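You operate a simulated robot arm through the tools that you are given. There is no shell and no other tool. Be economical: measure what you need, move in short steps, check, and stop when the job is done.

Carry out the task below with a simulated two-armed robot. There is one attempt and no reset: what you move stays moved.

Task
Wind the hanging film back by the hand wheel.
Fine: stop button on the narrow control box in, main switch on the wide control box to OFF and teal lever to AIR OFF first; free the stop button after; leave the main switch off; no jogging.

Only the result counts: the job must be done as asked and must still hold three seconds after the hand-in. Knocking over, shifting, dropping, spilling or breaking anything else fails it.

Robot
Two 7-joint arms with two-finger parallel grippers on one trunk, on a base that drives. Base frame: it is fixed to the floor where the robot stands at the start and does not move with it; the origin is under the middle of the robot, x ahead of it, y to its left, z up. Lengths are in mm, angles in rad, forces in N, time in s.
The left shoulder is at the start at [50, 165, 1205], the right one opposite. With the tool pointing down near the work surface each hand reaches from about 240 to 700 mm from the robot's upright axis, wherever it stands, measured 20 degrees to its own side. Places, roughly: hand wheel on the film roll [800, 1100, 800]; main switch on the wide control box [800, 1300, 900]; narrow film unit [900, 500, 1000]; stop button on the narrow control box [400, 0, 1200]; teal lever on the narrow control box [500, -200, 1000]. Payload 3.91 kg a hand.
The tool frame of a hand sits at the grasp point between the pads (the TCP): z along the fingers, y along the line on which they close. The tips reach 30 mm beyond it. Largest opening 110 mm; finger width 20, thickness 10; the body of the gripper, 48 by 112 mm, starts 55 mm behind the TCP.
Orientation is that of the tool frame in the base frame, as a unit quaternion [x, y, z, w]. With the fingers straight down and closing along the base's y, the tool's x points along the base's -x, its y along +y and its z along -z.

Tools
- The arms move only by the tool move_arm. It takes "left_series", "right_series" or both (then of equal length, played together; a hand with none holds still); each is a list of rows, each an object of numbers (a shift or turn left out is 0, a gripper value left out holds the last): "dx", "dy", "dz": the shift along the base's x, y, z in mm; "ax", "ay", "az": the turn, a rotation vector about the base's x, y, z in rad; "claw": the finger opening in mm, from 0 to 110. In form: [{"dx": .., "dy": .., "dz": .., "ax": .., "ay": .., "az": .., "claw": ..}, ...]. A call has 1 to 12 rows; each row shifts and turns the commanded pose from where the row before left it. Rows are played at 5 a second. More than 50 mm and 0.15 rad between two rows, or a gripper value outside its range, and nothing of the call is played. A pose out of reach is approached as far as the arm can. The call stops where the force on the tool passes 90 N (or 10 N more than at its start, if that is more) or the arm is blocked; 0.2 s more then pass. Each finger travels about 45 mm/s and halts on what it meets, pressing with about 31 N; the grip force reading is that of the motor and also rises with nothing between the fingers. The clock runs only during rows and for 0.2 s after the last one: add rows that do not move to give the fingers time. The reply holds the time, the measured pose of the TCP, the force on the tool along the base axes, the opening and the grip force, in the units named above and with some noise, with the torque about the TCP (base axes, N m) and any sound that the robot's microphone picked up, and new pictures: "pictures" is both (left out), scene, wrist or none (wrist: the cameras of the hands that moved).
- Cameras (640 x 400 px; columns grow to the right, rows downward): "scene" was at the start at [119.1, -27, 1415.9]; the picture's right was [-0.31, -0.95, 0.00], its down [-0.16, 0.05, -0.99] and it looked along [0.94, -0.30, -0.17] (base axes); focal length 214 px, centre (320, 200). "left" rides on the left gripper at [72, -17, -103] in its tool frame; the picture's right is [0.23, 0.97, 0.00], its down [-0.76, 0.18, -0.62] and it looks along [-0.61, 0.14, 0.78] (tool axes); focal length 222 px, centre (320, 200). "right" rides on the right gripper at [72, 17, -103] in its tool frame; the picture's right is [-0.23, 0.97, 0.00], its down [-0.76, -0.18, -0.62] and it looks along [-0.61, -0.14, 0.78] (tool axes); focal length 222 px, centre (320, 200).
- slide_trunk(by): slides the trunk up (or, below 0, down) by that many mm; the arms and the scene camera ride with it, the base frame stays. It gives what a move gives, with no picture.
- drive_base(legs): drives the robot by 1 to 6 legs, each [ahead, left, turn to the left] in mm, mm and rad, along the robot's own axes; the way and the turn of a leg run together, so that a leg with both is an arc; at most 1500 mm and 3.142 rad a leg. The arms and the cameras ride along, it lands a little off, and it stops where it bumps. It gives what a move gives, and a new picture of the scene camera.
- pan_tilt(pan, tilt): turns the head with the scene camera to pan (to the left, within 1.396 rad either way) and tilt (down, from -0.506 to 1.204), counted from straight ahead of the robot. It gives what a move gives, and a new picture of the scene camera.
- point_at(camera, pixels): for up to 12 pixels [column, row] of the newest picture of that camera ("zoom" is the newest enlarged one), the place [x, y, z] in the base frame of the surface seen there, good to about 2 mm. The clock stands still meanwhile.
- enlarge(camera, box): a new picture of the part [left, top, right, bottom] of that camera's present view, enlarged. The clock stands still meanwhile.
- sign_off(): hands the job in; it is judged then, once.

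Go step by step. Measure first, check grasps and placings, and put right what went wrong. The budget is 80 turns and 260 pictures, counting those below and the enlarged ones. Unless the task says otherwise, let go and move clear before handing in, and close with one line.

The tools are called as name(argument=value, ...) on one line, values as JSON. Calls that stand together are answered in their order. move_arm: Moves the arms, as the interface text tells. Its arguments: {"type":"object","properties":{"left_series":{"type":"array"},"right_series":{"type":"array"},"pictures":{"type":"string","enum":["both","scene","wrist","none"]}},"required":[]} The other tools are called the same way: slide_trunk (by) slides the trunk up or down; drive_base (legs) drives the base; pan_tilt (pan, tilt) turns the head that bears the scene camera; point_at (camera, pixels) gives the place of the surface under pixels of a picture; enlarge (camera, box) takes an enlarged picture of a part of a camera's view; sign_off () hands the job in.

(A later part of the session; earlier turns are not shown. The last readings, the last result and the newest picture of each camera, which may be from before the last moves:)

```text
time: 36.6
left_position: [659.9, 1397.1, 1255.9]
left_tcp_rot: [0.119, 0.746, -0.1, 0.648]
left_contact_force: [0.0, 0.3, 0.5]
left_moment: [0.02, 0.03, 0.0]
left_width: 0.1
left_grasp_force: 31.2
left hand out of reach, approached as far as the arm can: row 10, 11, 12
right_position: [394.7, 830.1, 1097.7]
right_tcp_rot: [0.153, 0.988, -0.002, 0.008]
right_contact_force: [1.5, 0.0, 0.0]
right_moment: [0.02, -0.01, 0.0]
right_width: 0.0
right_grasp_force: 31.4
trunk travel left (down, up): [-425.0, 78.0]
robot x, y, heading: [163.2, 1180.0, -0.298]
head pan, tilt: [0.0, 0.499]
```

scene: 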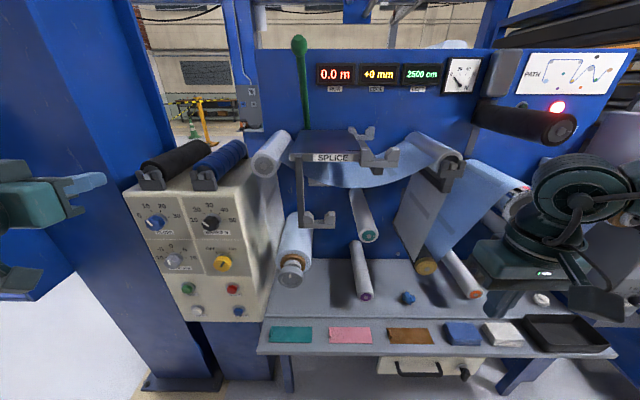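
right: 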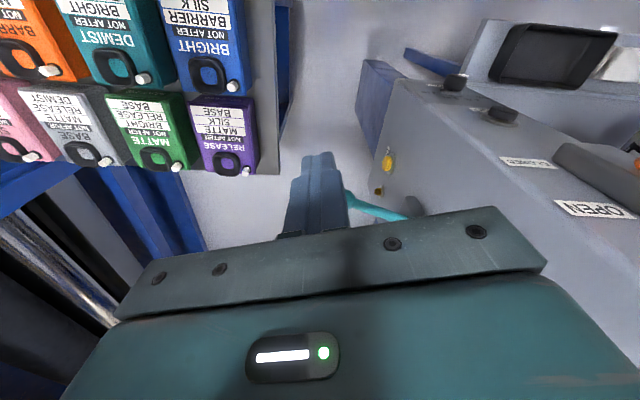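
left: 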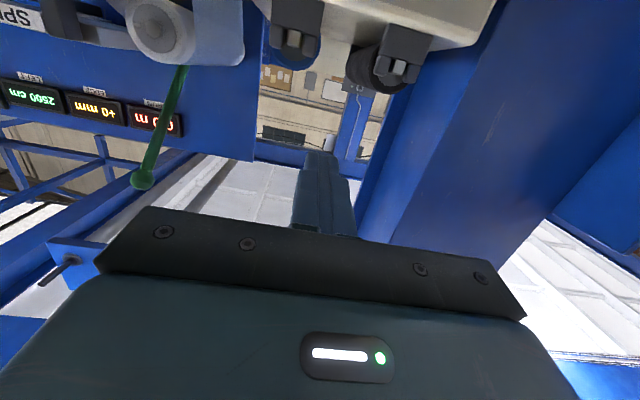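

The hand is almost horizontal, 0.14 rad short, at (660,1397,1256). Before lowering I'll get the sizes of the knob and wheel from this closer view.

enlarge(camera="scene", box=[190, 225, 320, 305])

move_arm(left_series=[{"ax": -0.0212, "ay": -0.0667, "dz": -35, "claw": 110}, {"ax": -0.0212, "ay": -0.0667, "dz": -35}, {"dz": -40}, {"dz": -40}, {"dz": -40}], pictures="scene")

```text
4.92 times, centred on (255, 265) of scene
```

zoom: 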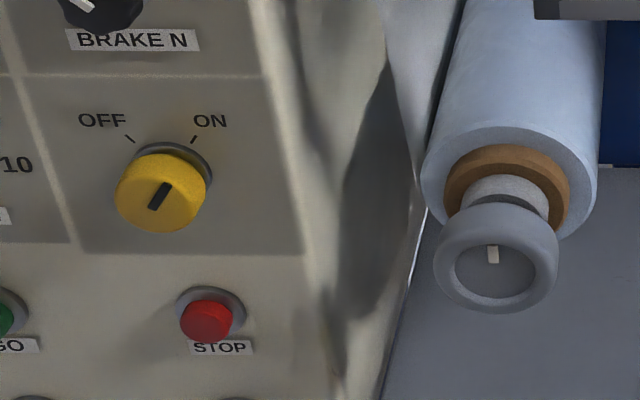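

```text
time: 37.8
left_position: [662.1, 1420.0, 1109.4]
left_tcp_rot: [0.112, 0.719, -0.103, 0.678]
left_contact_force: [-0.5, 0.9, 0.2]
left_moment: [0.0, -0.02, 0.0]
left_width: 104.5
left_grasp_force: 0.0
left hand out of reach, approached as far as the arm can: row 1, 2, 4, 5
right_position: [392.4, 829.1, 1099.9]
right_tcp_rot: [0.153, 0.988, -0.002, 0.009]
right_contact_force: [-0.1, 0.0, 0.2]
right_moment: [0.01, 0.0, -0.04]
right_width: 0.0
right_grasp_force: 30.9
trunk travel left (down, up): [-425.0, 78.0]
robot x, y, heading: [163.5, 1182.2, -0.304]
head pan, tilt: [0.0, 0.499]
```

scene: 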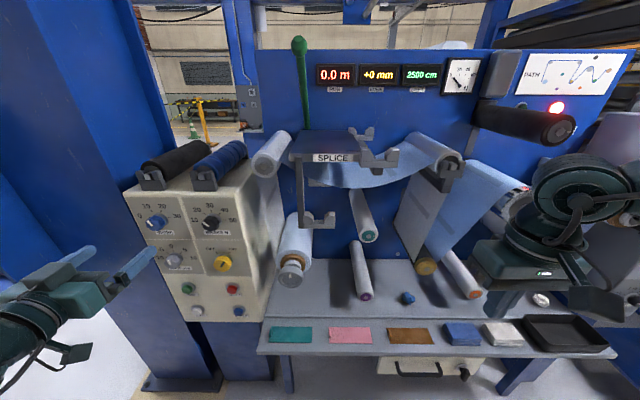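

The arm struggles with this folded pose. Lowering the trunk will bring the shoulder nearer to the work height.

slide_trunk(by=-220)

pan_tilt(pan=0.3, tilt=0.4)

```text
time: 40.1
left_position: [663.9, 1419.7, 890.2]
left_tcp_rot: [0.111, 0.72, -0.102, 0.678]
left_contact_force: [0.1, 1.1, -0.7]
left_moment: [0.0, 0.02, 0.0]
left_width: 110.0
left_grasp_force: 0.1
right_position: [395.0, 828.6, 879.1]
right_tcp_rot: [0.153, 0.988, -0.002, 0.009]
right_contact_force: [0.5, 0.6, 0.0]
right_moment: [-0.02, 0.02, 0.0]
right_width: 0.0
right_grasp_force: 31.2
trunk travel left (down, up): [-205.0, 298.0]
robot x, y, heading: [158.0, 1186.0, -0.306]
head pan, tilt: [0.0, 0.499]
```

```text
time: 40.9
left_position: [664.3, 1419.2, 888.7]
left_tcp_rot: [0.112, 0.72, -0.102, 0.678]
left_contact_force: [0.7, 0.3, 0.5]
left_moment: [-0.01, -0.01, 0.01]
left_width: 109.9
left_grasp_force: 0.0
right_position: [394.4, 828.9, 878.4]
right_tcp_rot: [0.154, 0.988, -0.001, 0.008]
right_contact_force: [-0.2, 0.2, -0.4]
right_moment: [-0.02, -0.02, 0.01]
right_width: 0.1
right_grasp_force: 31.0
trunk travel left (down, up): [-205.0, 298.0]
robot x, y, heading: [156.8, 1184.0, -0.305]
head pan, tilt: [0.3, 0.4]
```

scene: 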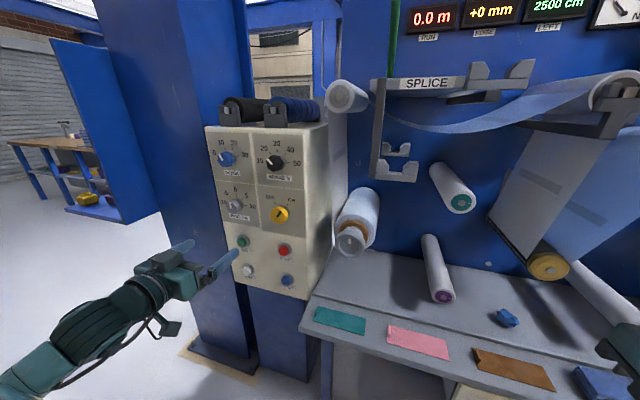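

The hand is at (664,1419,889). I'll measure the knob and wheel in this closer view.

enlarge(camera="scene", box=[250, 180, 390, 270])

point_at(camera="scene", pixels=[[279, 214], [274, 214], [284, 214], [279, 209], [279, 219], [267, 225], [295, 225], [350, 240], [340, 243], [361, 243], [350, 230], [350, 254]])

```text
4.44 times, centred on (320, 225) of scene
```

zoom: 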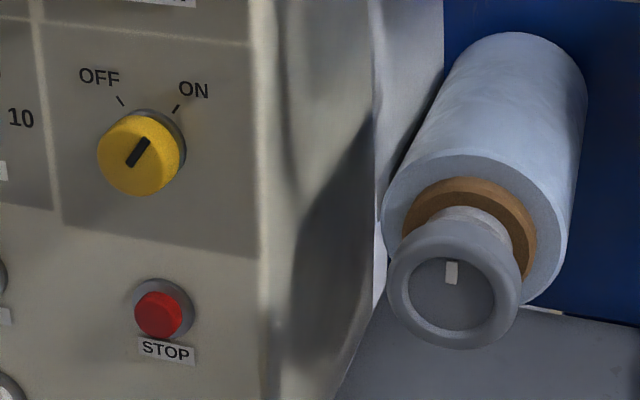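

```text
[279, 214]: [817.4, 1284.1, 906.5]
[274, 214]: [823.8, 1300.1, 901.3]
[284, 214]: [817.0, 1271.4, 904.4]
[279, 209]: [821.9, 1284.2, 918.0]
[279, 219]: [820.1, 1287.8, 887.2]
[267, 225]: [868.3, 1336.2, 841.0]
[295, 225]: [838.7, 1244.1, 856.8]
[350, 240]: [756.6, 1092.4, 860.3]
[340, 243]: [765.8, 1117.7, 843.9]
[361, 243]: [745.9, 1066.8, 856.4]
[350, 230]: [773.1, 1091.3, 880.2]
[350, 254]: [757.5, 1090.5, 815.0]
```

The knob is about 53 mm wide, its front centre about (818,1286,902). The wheel is about 84 mm wide, centre about (757,1092,842). I'll move the hand in front of the knob.

move_arm(left_series=[{"dx": 15, "dy": -22, "dz": 3, "ax": -0.0188, "ay": -0.059, "claw": 85}, {"dx": 15, "dy": -22, "dz": 3}, {"dx": 15, "dy": -22, "dz": 3}, {"dx": 14, "dy": -21, "dz": 2}, {"dx": 14, "dy": -20, "dz": 2}, {}])

```text
time: 42.3
left_position: [688.1, 1408.1, 950.4]
left_tcp_rot: [0.108, 0.699, -0.105, 0.699]
left_contact_force: [-0.5, -0.1, -0.1]
left_moment: [0.01, 0.01, 0.01]
left_width: 85.1
left_grasp_force: 0.0
left hand out of reach, approached as far as the arm can: row 1, 2, 3, 4, 5
right_position: [394.1, 829.0, 877.7]
right_tcp_rot: [0.153, 0.988, -0.001, 0.009]
right_contact_force: [-0.8, 0.1, -0.7]
right_moment: [-0.03, -0.03, -0.01]
right_width: 0.0
right_grasp_force: 31.1
trunk travel left (down, up): [-205.0, 298.0]
robot x, y, heading: [161.6, 1179.7, -0.304]
head pan, tilt: [0.3, 0.4]
```

scene: 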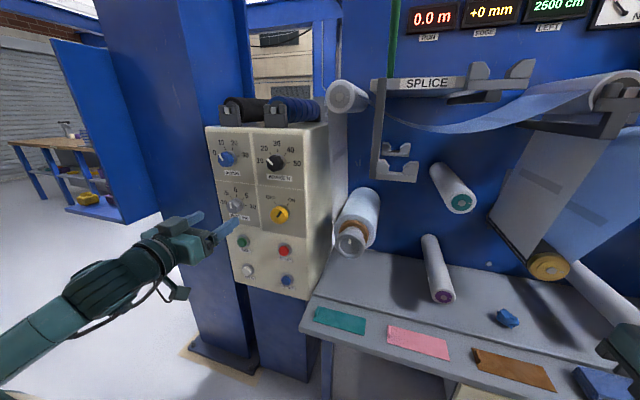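
left: 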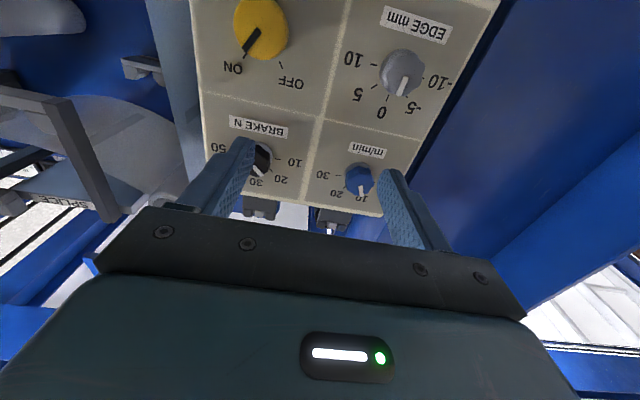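

Still out of reach: the arm is too folded. I'll back the robot off so the arm can straighten.

drive_base(legs=[[-170, 0, 0]])

move_arm(left_series=[{"dx": 20, "dy": -6}, {"dx": 20, "dy": -6}])

```text
time: 43.7
left_position: [529.6, 1457.5, 949.1]
left_tcp_rot: [0.108, 0.699, -0.106, 0.699]
left_contact_force: [0.2, 0.4, 1.4]
left_moment: [-0.01, -0.02, -0.01]
left_width: 85.1
left_grasp_force: 0.0
right_position: [235.9, 879.9, 878.6]
right_tcp_rot: [0.154, 0.988, -0.001, 0.008]
right_contact_force: [0.8, -0.2, 0.8]
right_moment: [-0.01, 0.02, -0.02]
right_width: 0.1
right_grasp_force: 31.0
trunk travel left (down, up): [-205.0, 298.0]
robot x, y, heading: [0.4, 1233.5, -0.308]
head pan, tilt: [0.3, 0.4]
```

scene: 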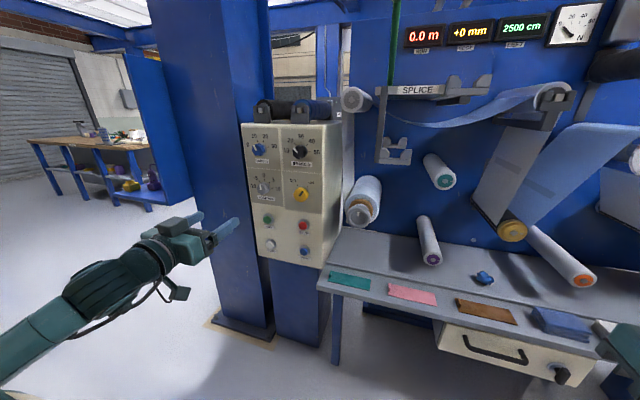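

```text
time: 44.3
left_position: [558.3, 1464.7, 962.5]
left_tcp_rot: [0.109, 0.699, -0.107, 0.698]
left_contact_force: [-0.1, 0.0, -0.5]
left_moment: [-0.02, 0.0, -0.01]
left_width: 85.1
left_grasp_force: 0.1
left hand out of reach, approached as far as the arm can: row 1, 2
right_position: [234.6, 878.4, 877.5]
right_tcp_rot: [0.152, 0.988, -0.001, 0.009]
right_contact_force: [-0.5, 0.0, -0.9]
right_moment: [-0.02, 0.04, -0.01]
right_width: 0.0
right_grasp_force: 30.8
trunk travel left (down, up): [-205.0, 298.0]
robot x, y, heading: [-2.6, 1230.0, -0.303]
head pan, tilt: [0.3, 0.4]
```

scene: 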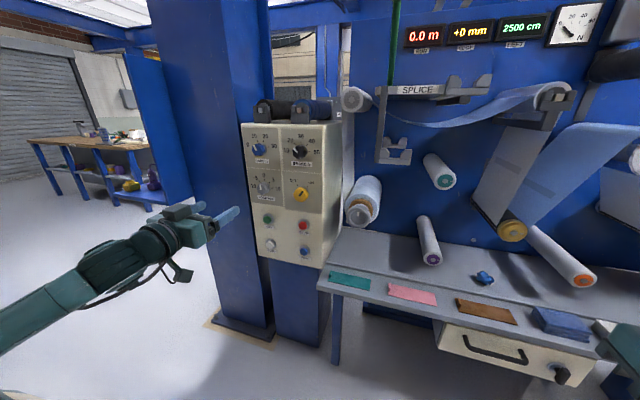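
left: 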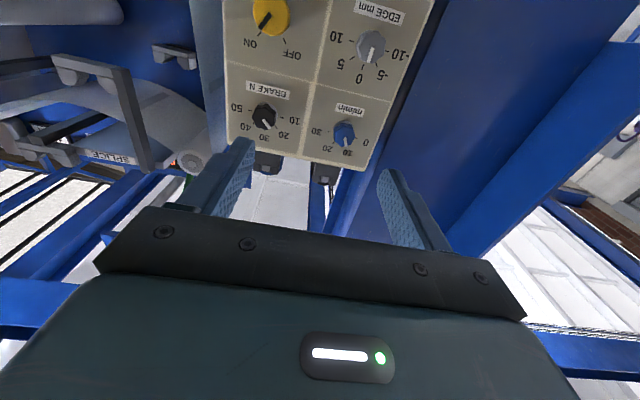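

The wrist seems to be at a joint limit, pushing the hand left and up. I'll test whether rolling the hand about its axis frees it.

move_arm(left_series=[{"ax": 0.139, "ay": -0.044}, {"ax": 0.139, "ay": -0.044}, {"ax": 0.139, "ay": -0.044}, {"ax": 0.139, "ay": -0.044}, {"ax": 0.139, "ay": -0.044}, {"ax": 0.139, "ay": -0.044}], pictures="scene")

```text
time: 45.7
left_position: [557.4, 1466.8, 965.9]
left_tcp_rot: [0.397, 0.586, 0.198, 0.678]
left_contact_force: [0.4, -0.5, 0.1]
left_moment: [-0.01, 0.0, 0.0]
left_width: 84.8
left_grasp_force: 0.2
left hand out of reach, approached as far as the arm can: row 6
right_position: [235.4, 879.5, 878.5]
right_tcp_rot: [0.153, 0.988, -0.001, 0.01]
right_contact_force: [0.3, -0.2, 0.4]
right_moment: [0.02, 0.02, 0.03]
right_width: 0.1
right_grasp_force: 30.7
trunk travel left (down, up): [-205.0, 298.0]
robot x, y, heading: [4.8, 1231.5, -0.301]
head pan, tilt: [0.3, 0.4]
```

scene: 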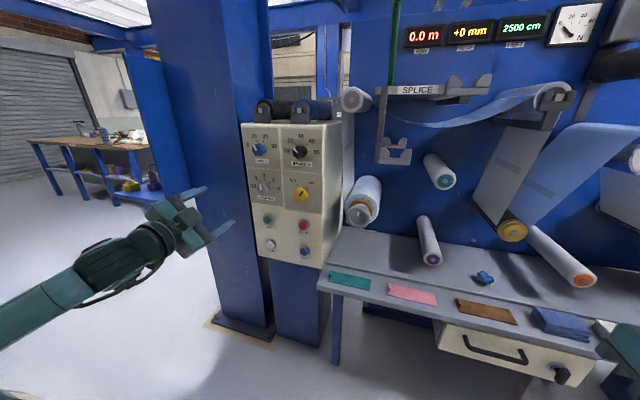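

The roll itself is feasible and the position held, so commands continue from the reached pose. I'll try moving right and forward from here.

move_arm(left_series=[{"ax": -0.139, "ay": 0.044}, {"dx": 20, "dy": -30, "dz": -10}, {"dx": 20, "dy": -30, "dz": -10}, {"dx": 20, "dy": -30, "dz": -10}], pictures="scene")

```text
time: 46.7
left_position: [577.7, 1453.7, 994.5]
left_tcp_rot: [0.352, 0.614, 0.148, 0.691]
left_contact_force: [0.0, -0.3, -0.6]
left_moment: [0.03, 0.04, 0.01]
left_width: 85.1
left_grasp_force: 0.0
left hand out of reach, approached as far as the arm can: row 2, 3, 4
right_position: [235.0, 879.1, 878.6]
right_tcp_rot: [0.154, 0.988, -0.001, 0.009]
right_contact_force: [0.6, 0.8, 0.4]
right_moment: [0.0, 0.02, -0.03]
right_width: 0.0
right_grasp_force: 31.1
trunk travel left (down, up): [-205.0, 298.0]
robot x, y, heading: [2.1, 1231.0, -0.304]
head pan, tilt: [0.3, 0.4]
```

scene: 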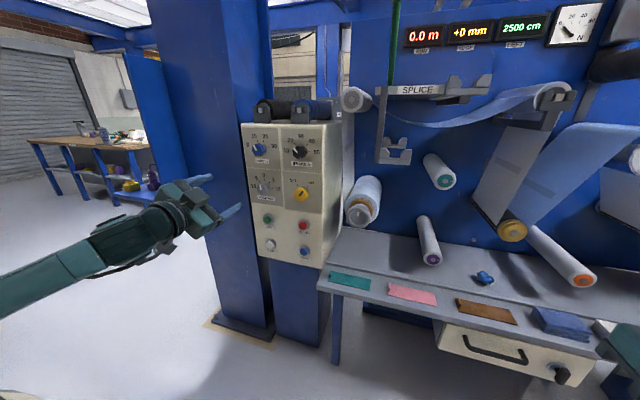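

This fits an elbow-fold limit: the wrist is too close to the shoulder. I'll go forward first, then right and down to the knob line.

move_arm(left_series=[{"dx": 43, "dy": -14}, {"dx": 43, "dy": -14}, {"dx": 29, "dy": -9}, {"dx": -9, "dy": -28, "dz": -30}, {"dx": -9, "dy": -28, "dz": -30}, {"dx": -9, "dy": -28, "dz": -32}])

```text
time: 48.3
left_position: [668.4, 1404.7, 1013.6]
left_tcp_rot: [0.342, 0.593, 0.153, 0.713]
left_contact_force: [-0.1, -0.8, 1.0]
left_moment: [-0.01, 0.01, 0.07]
left_width: 85.1
left_grasp_force: 0.0
left hand out of reach, approached as far as the arm can: row 1, 2, 3, 5, 6
right_position: [235.4, 878.1, 879.0]
right_tcp_rot: [0.153, 0.988, -0.002, 0.009]
right_contact_force: [0.6, 0.0, -0.3]
right_moment: [0.03, 0.0, -0.01]
right_width: 0.1
right_grasp_force: 31.0
trunk travel left (down, up): [-205.0, 298.0]
robot x, y, heading: [5.1, 1235.5, -0.304]
head pan, tilt: [0.3, 0.4]
stopped in row 6 (left hand): the arm was blocked; the commanded pose is now the measured one
```

scene: 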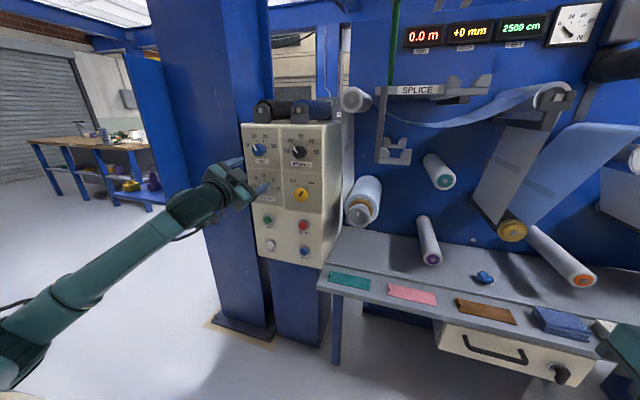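
left: 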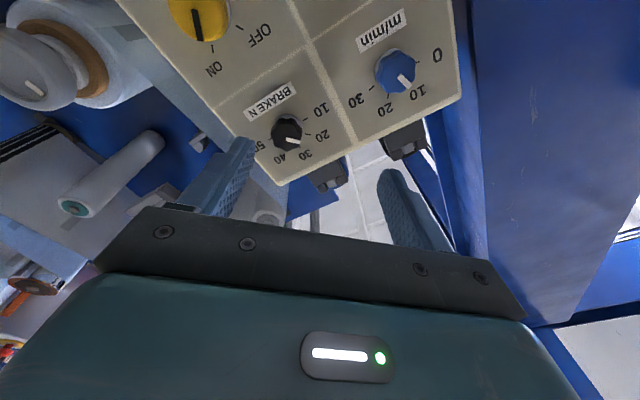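

The elbow is too low, so the forearm rises steeply and the wrist hits its limit. I'll raise the trunk again and come down with the forearm level.

slide_trunk(by=230)

move_arm(left_series=[{"dz": -40}, {"dz": -40}, {"dz": -40}, {"dz": -40}, {"dz": -40}])

```text
time: 50.8
left_position: [669.6, 1405.8, 1242.5]
left_tcp_rot: [0.342, 0.595, 0.152, 0.711]
left_contact_force: [-0.5, -0.3, -1.0]
left_moment: [0.01, -0.03, 0.0]
left_width: 85.3
left_grasp_force: 0.1
right_position: [234.7, 879.2, 1108.1]
right_tcp_rot: [0.153, 0.988, -0.002, 0.009]
right_contact_force: [0.8, 0.2, 0.1]
right_moment: [0.02, -0.01, 0.02]
right_width: 0.1
right_grasp_force: 30.8
trunk travel left (down, up): [-435.0, 68.0]
robot x, y, heading: [6.9, 1232.4, -0.31]
head pan, tilt: [0.3, 0.4]
```

```text
time: 52.0
left_position: [674.5, 1459.2, 1183.9]
left_tcp_rot: [0.346, 0.599, 0.144, 0.708]
left_contact_force: [0.6, -0.6, -0.9]
left_moment: [-0.01, 0.01, -0.01]
left_width: 85.0
left_grasp_force: 0.1
left hand out of reach, approached as far as the arm can: row 1, 2, 3, 4, 5
right_position: [235.3, 878.3, 1108.3]
right_tcp_rot: [0.153, 0.988, -0.002, 0.008]
right_contact_force: [-0.7, -0.2, 0.4]
right_moment: [-0.04, -0.04, 0.03]
right_width: 0.1
right_grasp_force: 31.5
trunk travel left (down, up): [-435.0, 68.0]
robot x, y, heading: [2.2, 1235.6, -0.306]
head pan, tilt: [0.3, 0.4]
```

scene: 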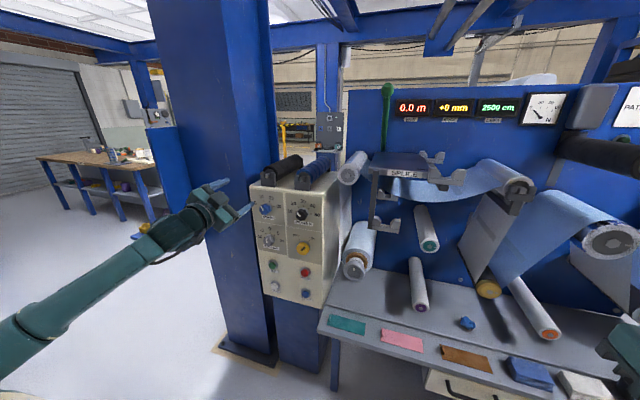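
left: 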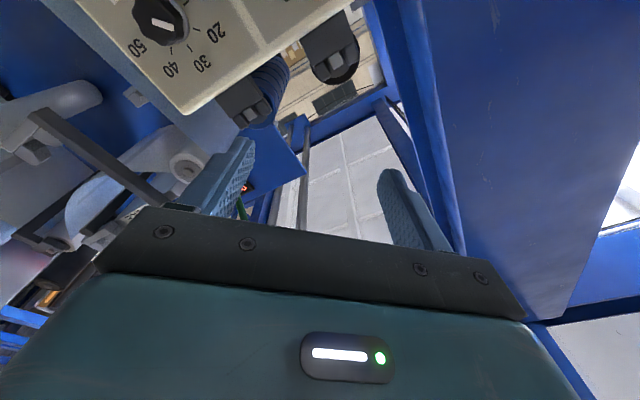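

Full horizontal isn't necessary. The pads close sideways, so I can grip the knob with the hand pitched about 45° down and roll it about the knob axis. I'll undo the roll and half the pitch.

move_arm(left_series=[{"ax": -0.138, "ay": 0.044}, {"ax": -0.138, "ay": 0.044}, {"ax": -0.138, "ay": 0.044}, {"ax": -0.138, "ay": 0.044}, {"ax": -0.138, "ay": 0.044}, {"ax": 0.0424, "ay": 0.1334}, {"ax": 0.0424, "ay": 0.1334}, {"ax": 0.0424, "ay": 0.1334}, {"ax": 0.0424, "ay": 0.1334}, {"ax": 0.0424, "ay": 0.1334}, {"ax": 0.0424, "ay": 0.1334}], pictures="scene")

move_arm(left_series=[{"dx": -10, "dy": -30, "dz": -20}, {"dx": -10, "dy": -30, "dz": -30}, {"dx": -10, "dy": -30, "dz": -40}, {"dz": -40}, {"dz": -40}])

```text
time: 54.4
left_position: [674.4, 1459.5, 1185.0]
left_tcp_rot: [0.14, 0.915, -0.039, 0.375]
left_contact_force: [-0.2, 0.3, 0.1]
left_moment: [-0.02, 0.0, 0.01]
left_width: 85.0
left_grasp_force: 0.0
right_position: [235.7, 878.0, 1108.8]
right_tcp_rot: [0.153, 0.988, -0.002, 0.008]
right_contact_force: [-0.3, 0.7, 0.5]
right_moment: [-0.05, 0.02, -0.01]
right_width: 0.0
right_grasp_force: 31.3
trunk travel left (down, up): [-435.0, 68.0]
robot x, y, heading: [2.9, 1235.2, -0.301]
head pan, tilt: [0.3, 0.4]
```

scene: 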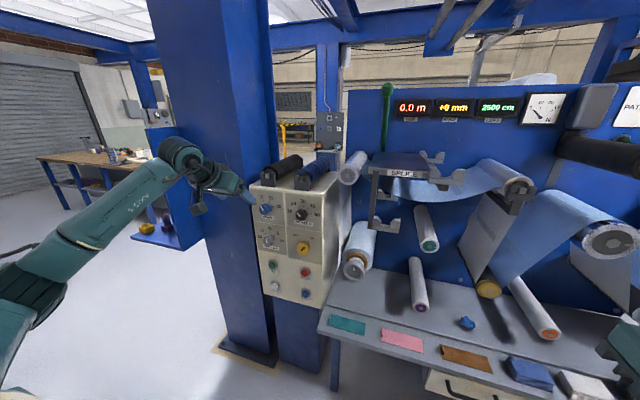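

```text
refused: row 3 steps farther than a row can; nothing moved
```

Orientation is now clean at 45° down. I'll move to the standoff in front of the knob with smaller steps.

move_arm(left_series=[{"dx": 2, "dy": -21, "dz": -37}, {"dx": 2, "dy": -21, "dz": -37}, {"dx": 2, "dy": -21, "dz": -37}, {"dx": 5, "dy": -21, "dz": -37}, {"dx": 10, "dy": -21, "dz": -37}, {"dx": 10, "dy": -21, "dz": -37}, {"dx": 10, "dy": -21, "dz": -37}])

```text
time: 56.0
left_position: [718.0, 1311.6, 924.1]
left_tcp_rot: [0.139, 0.915, -0.038, 0.377]
left_contact_force: [-0.4, 0.2, -0.3]
left_moment: [0.01, 0.0, 0.0]
left_width: 85.0
left_grasp_force: 0.1
right_position: [235.4, 878.7, 1107.7]
right_tcp_rot: [0.153, 0.988, -0.001, 0.008]
right_contact_force: [-0.4, 0.0, 0.2]
right_moment: [0.02, 0.0, -0.01]
right_width: 0.0
right_grasp_force: 31.2
trunk travel left (down, up): [-435.0, 68.0]
robot x, y, heading: [2.5, 1235.7, -0.302]
head pan, tilt: [0.3, 0.4]
```

scene: 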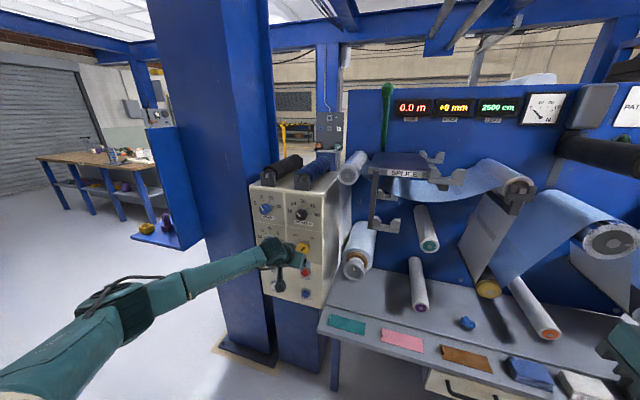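
left: 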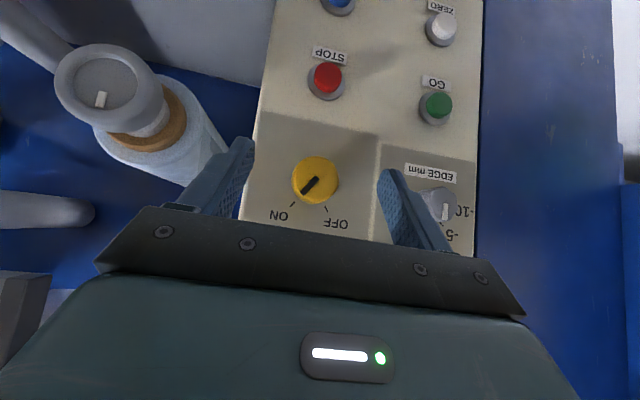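

The knob is well in view between the fingers at (315,180). I'll measure it exactly.

point_at(camera="left", pixels=[[315, 182], [296, 182], [335, 182], [316, 160], [315, 197], [345, 150], [280, 150], [105, 88], [60, 85], [134, 85], [99, 48], [100, 122]])

enlarge(camera="left", box=[230, 120, 430, 250])

```text
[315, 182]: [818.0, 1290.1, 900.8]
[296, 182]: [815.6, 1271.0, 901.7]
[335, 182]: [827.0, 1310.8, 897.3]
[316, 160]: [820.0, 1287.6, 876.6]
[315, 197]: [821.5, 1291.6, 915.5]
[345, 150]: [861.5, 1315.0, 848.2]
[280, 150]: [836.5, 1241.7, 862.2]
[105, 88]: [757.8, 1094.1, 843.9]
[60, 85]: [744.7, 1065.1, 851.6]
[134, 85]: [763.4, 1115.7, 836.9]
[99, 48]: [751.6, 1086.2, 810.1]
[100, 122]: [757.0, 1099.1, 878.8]
```

```text
3.08 times, centred on (330, 185) of left
```

zoom: 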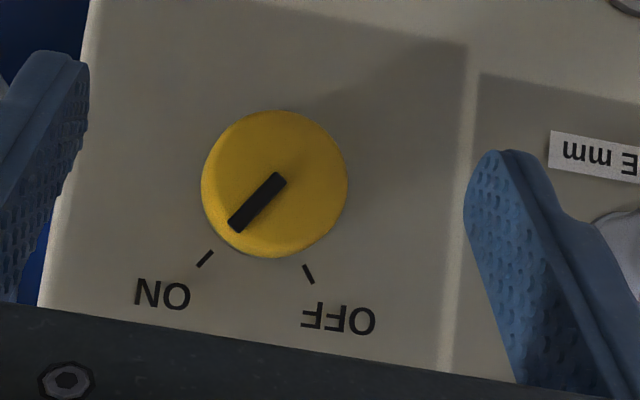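

The knob centre is (818.5,1290,899). I'll roll +0.6 and approach, checking before closing.

move_arm(left_series=[{"ax": 0.143, "ay": -0.0455, "dx": 5.8, "dy": -1.2, "dz": -3.5}, {"ax": 0.143, "ay": -0.0455, "dx": 5.8, "dy": -1.2, "dz": -3.5}, {"ax": 0.143, "ay": -0.0455, "dx": 5.8, "dy": -1.2, "dz": -3.5}, {"ax": 0.143, "ay": -0.0455, "dx": 6, "dy": -1, "dz": -4}, {"dx": 25.4, "dy": -8}, {"dx": 25.4, "dy": -8}], pictures="wrist")

```text
time: 57.4
left_position: [790.6, 1290.1, 913.1]
left_tcp_rot: [0.243, 0.851, 0.234, 0.403]
left_contact_force: [-0.4, 0.4, 0.4]
left_moment: [0.03, -0.02, 0.0]
left_width: 85.1
left_grasp_force: 0.1
right_position: [236.0, 879.0, 1107.2]
right_tcp_rot: [0.153, 0.988, -0.001, 0.008]
right_contact_force: [-0.7, -0.9, 0.2]
right_moment: [-0.03, 0.02, -0.01]
right_width: 0.0
right_grasp_force: 31.3
trunk travel left (down, up): [-435.0, 68.0]
robot x, y, heading: [2.8, 1234.3, -0.303]
head pan, tilt: [0.3, 0.4]
```

left: 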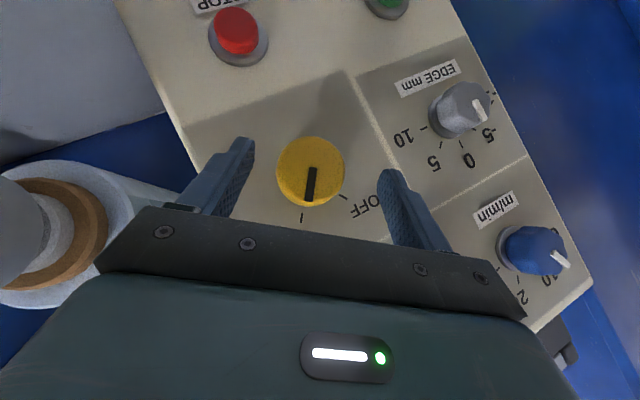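

The knob sits centred between the fingers. I'll advance the last 27 mm and close.

move_arm(left_series=[{"dx": 13.4, "dy": -3.6, "dz": -1.7}, {"dx": 13.4, "dy": -3.7, "dz": -1.8}, {"claw": 30}, {}, {}, {}, {}], pictures="wrist")

```text
time: 59.0
left_position: [815.9, 1282.2, 907.6]
left_tcp_rot: [0.245, 0.851, 0.232, 0.402]
left_contact_force: [-2.0, 0.6, -1.6]
left_moment: [0.15, 0.61, -0.93]
left_width: 51.9
left_grasp_force: 45.4
right_position: [235.1, 879.2, 1108.7]
right_tcp_rot: [0.154, 0.988, 0.0, 0.009]
right_contact_force: [0.0, -0.9, -1.0]
right_moment: [-0.01, 0.0, -0.04]
right_width: 0.2
right_grasp_force: 31.4
trunk travel left (down, up): [-435.0, 68.0]
robot x, y, heading: [-1.3, 1229.5, -0.306]
head pan, tilt: [0.3, 0.4]
```

left: 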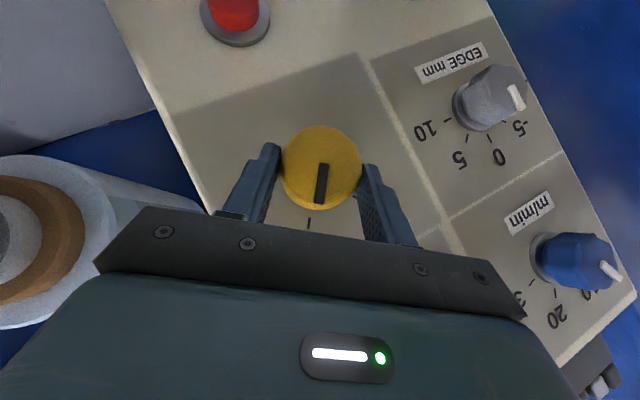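

Gripped at 52 mm. I'll turn counter-clockwise toward OFF, about 1.12 rad around the knob axis.

move_arm(left_series=[{"ax": -0.1334, "ay": 0.0424, "dx": 0.39, "dy": 1.23, "dz": 1.06}, {"ax": -0.1334, "ay": 0.0424, "dx": 0.43, "dy": 1.35, "dz": 0.87}, {"ax": -0.1334, "ay": 0.0424, "dx": 0.46, "dy": 1.45, "dz": 0.66}, {"ax": -0.1334, "ay": 0.0424, "dx": 0.49, "dy": 1.53, "dz": 0.44}, {"ax": -0.1334, "ay": 0.0424, "dx": 0.5, "dy": 1.57, "dz": 0.22}, {"ax": -0.1334, "ay": 0.0424, "dx": 0.5, "dy": 1.58, "dz": -0.02}, {"ax": -0.1334, "ay": 0.0424, "dx": 0.5, "dy": 1.57, "dz": -0.25}, {"ax": -0.1334, "ay": 0.0424, "dx": 0.48, "dy": 1.52, "dz": -0.47}], pictures="both")

enlarge(camera="left", box=[220, 100, 420, 240])

```text
time: 60.8
left_position: [798.7, 1299.9, 941.8]
left_tcp_rot: [0.063, 0.912, -0.212, 0.346]
left_contact_force: [-16.6, 19.5, 15.5]
left_moment: [0.58, -0.08, 0.43]
left_width: 33.7
left_grasp_force: 3.8
left hand out of reach, approached as far as the arm can: row 6, 7, 8
right_position: [230.5, 880.0, 1110.2]
right_tcp_rot: [0.151, 0.988, -0.002, 0.011]
right_contact_force: [-0.8, -0.6, -0.7]
right_moment: [0.0, 0.01, -0.01]
right_width: 0.4
right_grasp_force: 31.1
trunk travel left (down, up): [-435.0, 68.0]
robot x, y, heading: [2.0, 1233.6, -0.304]
head pan, tilt: [0.3, 0.4]
```

scene: 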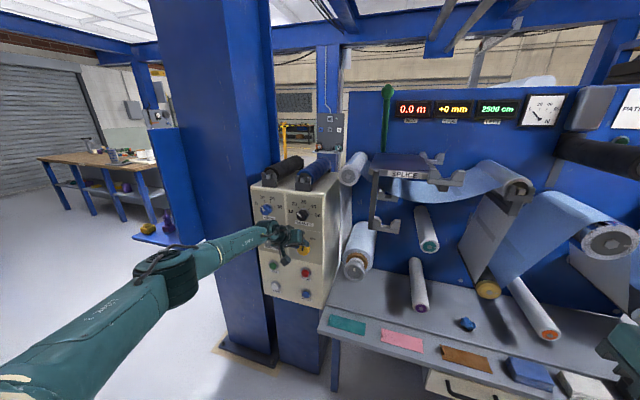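
left: 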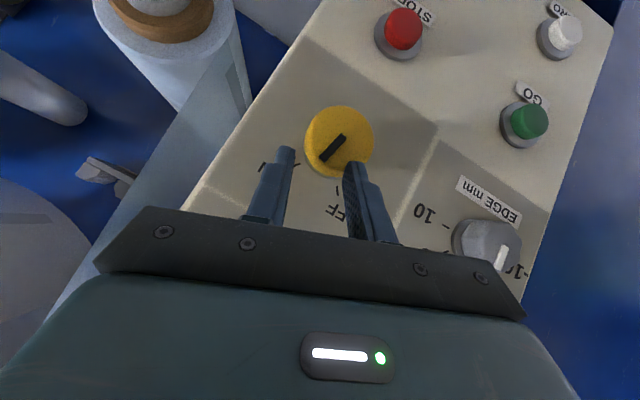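

```text
2.86 times, centred on (320, 170) of left
```

zoom: 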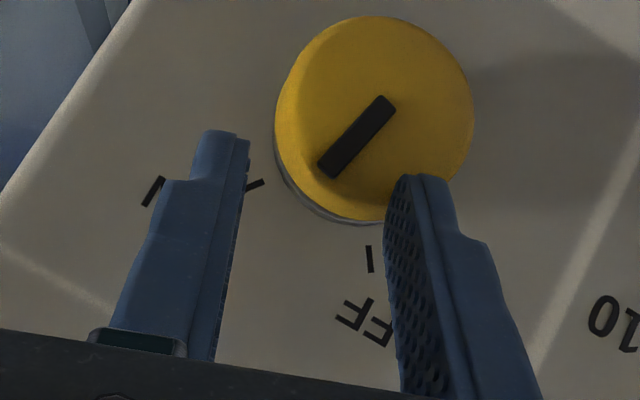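

The hand ran out of reach past about −0.1 roll and slipped off; the knob turned only part way. I'll open, back off, and re-grip with more positive roll so the turn stays within reach.

move_arm(left_series=[{"claw": 85}, {"dx": -19, "dy": 6}, {"dx": -19, "dy": 6}, {"ax": 0.1325, "ay": -0.0421, "dx": -0.15, "dy": -1.5, "dz": -3.9}, {"ax": 0.1325, "ay": -0.0421, "dx": -0.15, "dy": -1.5, "dz": -3.9}, {"ax": 0.1325, "ay": -0.0421, "dx": -0.15, "dy": -1.5, "dz": -3.9}, {"ax": 0.1325, "ay": -0.0421, "dx": -0.15, "dy": -1.5, "dz": -3.9}, {"ax": 0.1325, "ay": -0.0421, "dx": -0.15, "dy": -1.5, "dz": -3.9}, {"ax": 0.1325, "ay": -0.0421, "dx": -0.15, "dy": -1.5, "dz": -3.9}, {"ax": 0.1325, "ay": -0.0421, "dx": -0.15, "dy": -1.5, "dz": -3.9}, {"ax": 0.1325, "ay": -0.0421, "dx": -0.15, "dy": -1.5, "dz": -3.9}, {"ax": 0.1325, "ay": -0.0421, "dx": -0.15, "dy": -1.5, "dz": -3.9}], pictures="wrist")

enlarge(camera="left", box=[200, 80, 440, 240])

```text
time: 63.4
left_position: [761.6, 1295.6, 900.0]
left_tcp_rot: [0.284, 0.796, 0.352, 0.402]
left_contact_force: [-0.5, -1.1, 0.2]
left_moment: [-0.01, 0.04, -0.01]
left_width: 84.9
left_grasp_force: 0.1
right_position: [235.8, 879.5, 1107.6]
right_tcp_rot: [0.152, 0.988, -0.001, 0.009]
right_contact_force: [-0.3, 0.4, 0.7]
right_moment: [-0.02, 0.01, -0.01]
right_width: 0.0
right_grasp_force: 31.5
trunk travel left (down, up): [-435.0, 68.0]
robot x, y, heading: [5.1, 1234.9, -0.307]
head pan, tilt: [0.3, 0.4]
```

left: 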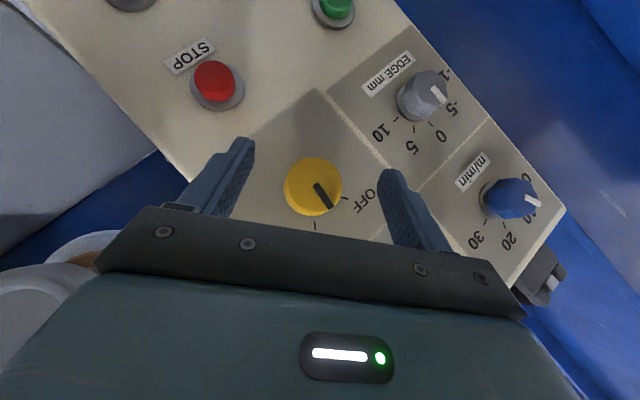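

```text
2.50 times, centred on (320, 160) of left
```

zoom: 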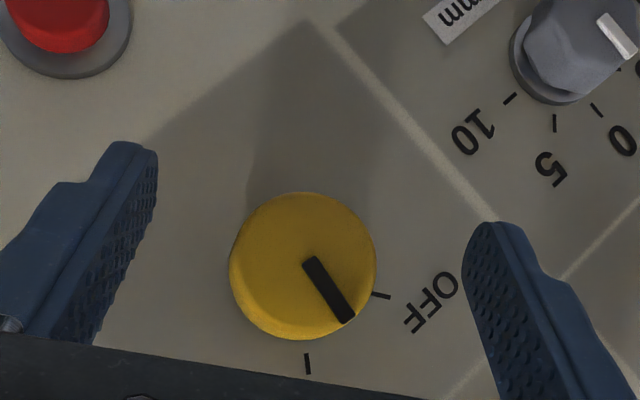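

The pointer is now halfway (ON mark at (308,363), OFF at (380,295) in the zoom, pointer between). One more gripped turn of about 0.7 rad should do it.

move_arm(left_series=[{"dx": 18.3, "dy": -5.1, "dz": 2.3}, {"dx": 18.3, "dy": -5.1, "dz": 2.3}, {"dx": 18.3, "dy": -5.2, "dz": 2.4}, {"claw": 30}, {}, {}, {}, {}], pictures="wrist")

```text
time: 65.2
left_position: [801.5, 1281.4, 905.9]
left_tcp_rot: [0.286, 0.798, 0.348, 0.401]
left_contact_force: [-8.2, -9.0, -16.5]
left_moment: [-0.26, 0.41, -0.74]
left_width: 51.4
left_grasp_force: 45.0
left hand out of reach, approached as far as the arm can: row 3
right_position: [235.4, 878.0, 1106.7]
right_tcp_rot: [0.154, 0.988, -0.002, 0.009]
right_contact_force: [-0.4, -0.6, 0.1]
right_moment: [0.01, 0.03, -0.02]
right_width: 0.0
right_grasp_force: 30.6
trunk travel left (down, up): [-435.0, 68.0]
robot x, y, heading: [1.3, 1234.6, -0.305]
head pan, tilt: [0.3, 0.4]
```

left: 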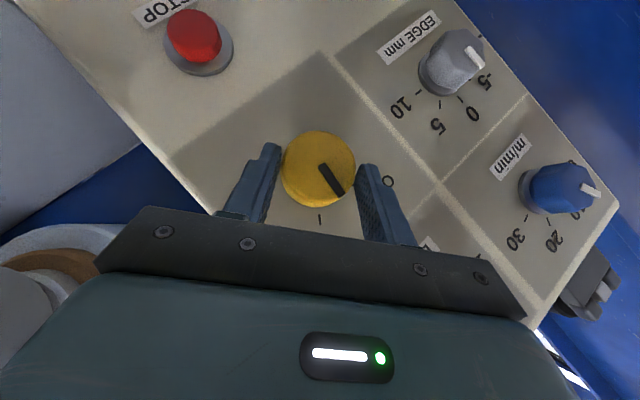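

It's gripped, but at the edge of reach (15 mm short). I'll release, back off, and drive the base 70 mm nearer for a proper grip.

move_arm(left_series=[{"claw": 85}, {}, {"dx": -38, "dy": 12}, {"dx": -38, "dy": 12}, {"dx": -20, "dy": 6}], pictures="none")

drive_base(legs=[[70, 0, 0]])

move_arm(left_series=[{}], pictures="wrist")

```text
time: 66.4
left_position: [706.7, 1314.3, 910.5]
left_tcp_rot: [0.282, 0.797, 0.351, 0.403]
left_contact_force: [-1.0, -0.3, -0.6]
left_moment: [0.01, 0.01, 0.01]
left_width: 84.9
left_grasp_force: 0.0
right_position: [234.8, 879.3, 1108.8]
right_tcp_rot: [0.152, 0.988, -0.002, 0.009]
right_contact_force: [-0.2, 0.3, -0.3]
right_moment: [0.0, -0.02, 0.01]
right_width: 0.1
right_grasp_force: 30.8
trunk travel left (down, up): [-435.0, 68.0]
robot x, y, heading: [-1.6, 1230.7, -0.307]
head pan, tilt: [0.3, 0.4]
```

```text
time: 67.4
left_position: [776.7, 1292.8, 910.4]
left_tcp_rot: [0.281, 0.797, 0.351, 0.403]
left_contact_force: [0.6, 0.4, -0.1]
left_moment: [0.02, 0.0, 0.04]
left_width: 85.2
left_grasp_force: 0.0
right_position: [304.2, 856.9, 1108.1]
right_tcp_rot: [0.152, 0.988, -0.001, 0.009]
right_contact_force: [0.8, -0.5, 0.0]
right_moment: [0.06, 0.06, 0.01]
right_width: 0.5
right_grasp_force: 30.6
trunk travel left (down, up): [-435.0, 68.0]
robot x, y, heading: [65.3, 1211.6, -0.298]
head pan, tilt: [0.3, 0.4]
```

scene: 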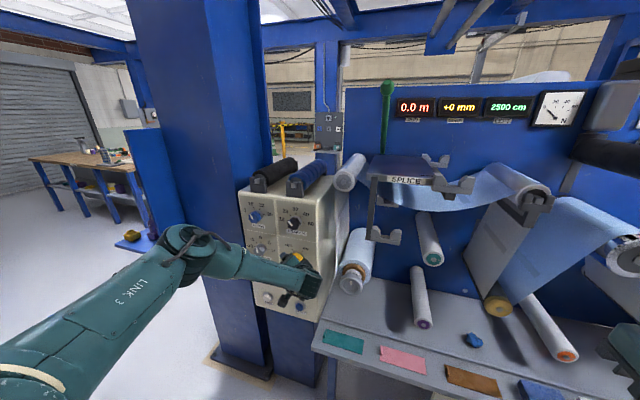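

```text
time: 67.8
left_position: [775.3, 1293.7, 909.7]
left_tcp_rot: [0.282, 0.797, 0.351, 0.403]
left_contact_force: [-0.3, 0.6, 0.4]
left_moment: [0.0, 0.03, 0.0]
left_width: 84.9
left_grasp_force: 0.1
right_position: [303.8, 856.9, 1107.0]
right_tcp_rot: [0.153, 0.988, -0.001, 0.009]
right_contact_force: [-0.1, 0.0, 0.7]
right_moment: [-0.02, 0.05, -0.03]
right_width: 0.1
right_grasp_force: 31.0
trunk travel left (down, up): [-435.0, 68.0]
robot x, y, heading: [66.8, 1212.2, -0.305]
head pan, tilt: [0.3, 0.4]
```

left: 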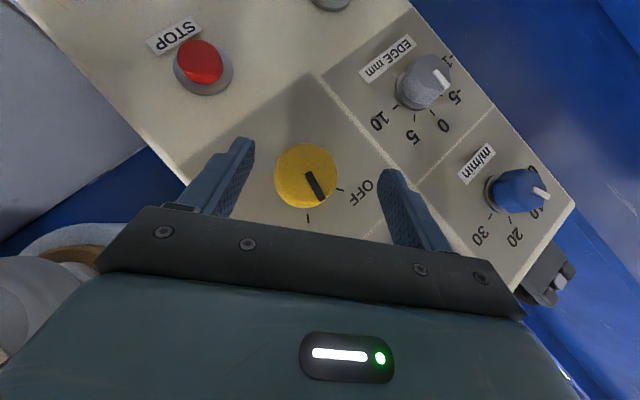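

move_arm(left_series=[{"dx": 20.3, "dy": -7.6, "dz": -2.5}, {"dx": 20.3, "dy": -7.6, "dz": -2.5}, {"claw": 30}, {}, {}, {}, {}], pictures="wrist")

```text
time: 69.4
left_position: [816.7, 1277.2, 905.9]
left_tcp_rot: [0.282, 0.797, 0.351, 0.403]
left_contact_force: [3.2, 2.1, 3.5]
left_moment: [0.68, 1.11, -0.33]
left_width: 50.9
left_grasp_force: 44.8
right_position: [303.0, 858.0, 1108.6]
right_tcp_rot: [0.153, 0.988, -0.002, 0.009]
right_contact_force: [-0.8, 0.0, -0.1]
right_moment: [0.03, -0.02, 0.01]
right_width: 0.0
right_grasp_force: 31.2
trunk travel left (down, up): [-435.0, 68.0]
robot x, y, heading: [70.9, 1210.5, -0.302]
head pan, tilt: [0.3, 0.4]
```

left: 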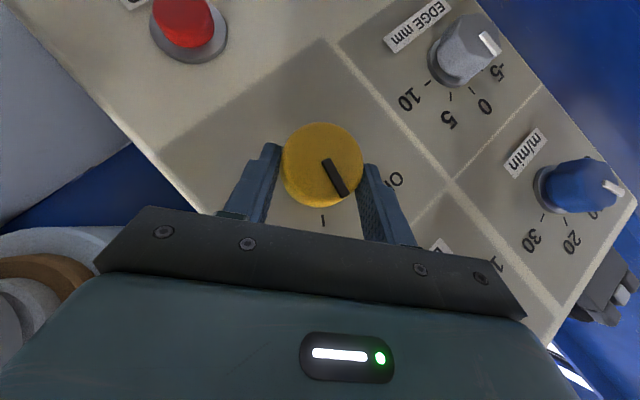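

Firm grip with full overlap. Turning counter-clockwise 0.78 rad.

move_arm(left_series=[{"ax": -0.1239, "ay": 0.0394, "dx": 0.3, "dy": 0.95, "dz": 1.6}, {"ax": -0.1239, "ay": 0.0394, "dx": 0.36, "dy": 1.14, "dz": 1.44}, {"ax": -0.1239, "ay": 0.0394, "dx": 0.42, "dy": 1.32, "dz": 1.28}, {"ax": -0.1239, "ay": 0.0394, "dx": 0.47, "dy": 1.47, "dz": 1.08}, {"ax": -0.1239, "ay": 0.0394, "dx": 0.51, "dy": 1.59, "dz": 0.88}, {"ax": -0.1239, "ay": 0.0394, "dx": 0.53, "dy": 1.68, "dz": 0.65}], pictures="wrist")

enlarge(camera="left", box=[220, 80, 440, 240])

```text
time: 70.8
left_position: [820.2, 1289.0, 911.7]
left_tcp_rot: [0.154, 0.911, 0.002, 0.382]
left_contact_force: [13.7, 10.3, 4.4]
left_moment: [0.44, 0.67, -0.85]
left_width: 51.2
left_grasp_force: 45.4
right_position: [303.8, 858.8, 1108.3]
right_tcp_rot: [0.152, 0.988, -0.002, 0.009]
right_contact_force: [-0.1, 1.7, 0.3]
right_moment: [0.03, 0.0, -0.03]
right_width: 0.0
right_grasp_force: 31.5
trunk travel left (down, up): [-435.0, 68.0]
robot x, y, heading: [71.4, 1210.4, -0.3]
head pan, tilt: [0.3, 0.4]
```

left: 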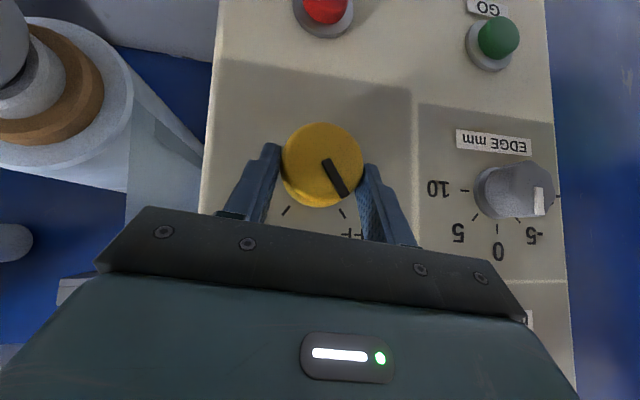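

```text
2.50 times, centred on (330, 160) of left
```

zoom: 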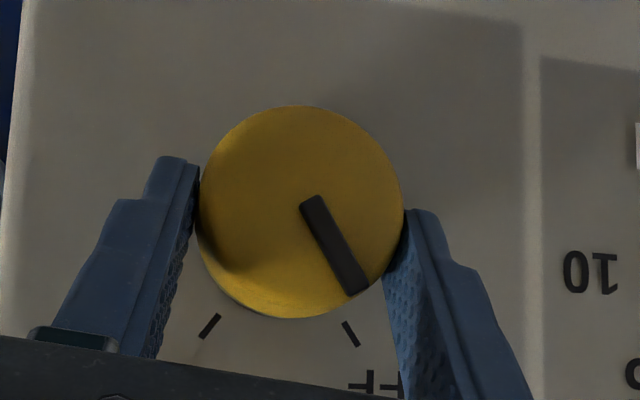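

The pointer now aligns with the OFF mark. I'll release, back off and verify.

move_arm(left_series=[{"claw": 85}, {}, {}, {"dx": -38, "dy": 12}, {"dx": -38, "dy": 12}, {"dx": -20, "dy": 6}])

enlarge(camera="left", box=[220, 100, 420, 240])

point_at(camera="scene", pixels=[[351, 281], [342, 278], [362, 278], [352, 264], [350, 293], [348, 175], [385, 237], [430, 185]])

```text
time: 72.2
left_position: [721.8, 1317.1, 911.7]
left_tcp_rot: [0.155, 0.91, 0.003, 0.383]
left_contact_force: [-0.9, 0.1, 0.5]
left_moment: [0.0, -0.02, 0.0]
left_width: 84.9
left_grasp_force: 0.2
right_position: [303.0, 857.7, 1109.8]
right_tcp_rot: [0.153, 0.988, -0.001, 0.009]
right_contact_force: [0.1, 0.8, -0.3]
right_moment: [0.02, 0.0, -0.01]
right_width: 0.1
right_grasp_force: 30.9
trunk travel left (down, up): [-435.0, 68.0]
robot x, y, heading: [69.8, 1210.0, -0.305]
head pan, tilt: [0.3, 0.4]
```

scene: 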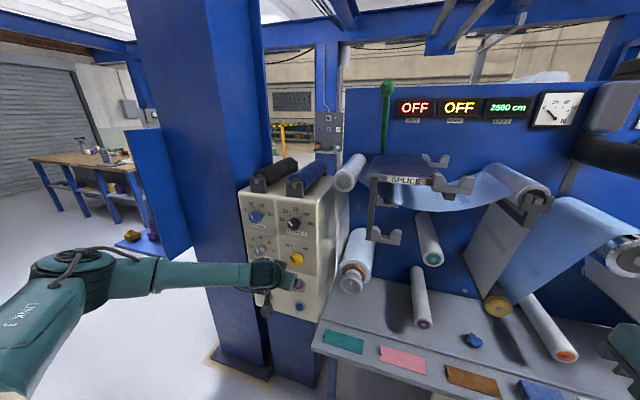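
left: 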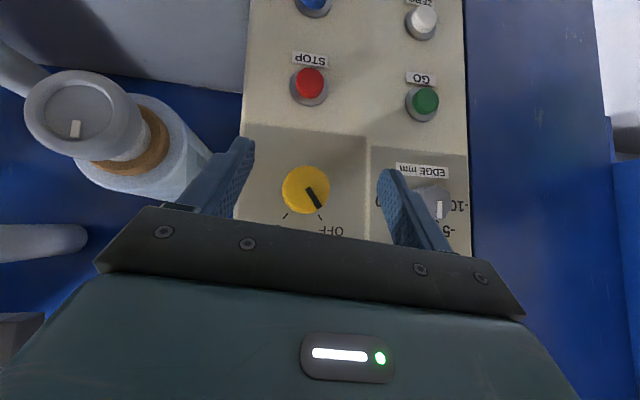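

```text
2.86 times, centred on (320, 170) of left
```

zoom: 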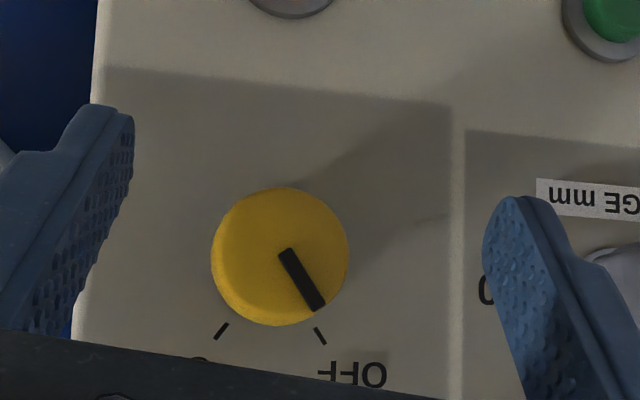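

```text
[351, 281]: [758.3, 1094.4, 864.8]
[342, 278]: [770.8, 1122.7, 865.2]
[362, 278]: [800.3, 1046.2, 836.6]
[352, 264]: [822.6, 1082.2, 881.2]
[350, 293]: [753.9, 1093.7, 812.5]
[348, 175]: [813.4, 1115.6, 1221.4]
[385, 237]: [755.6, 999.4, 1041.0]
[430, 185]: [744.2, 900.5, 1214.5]
```

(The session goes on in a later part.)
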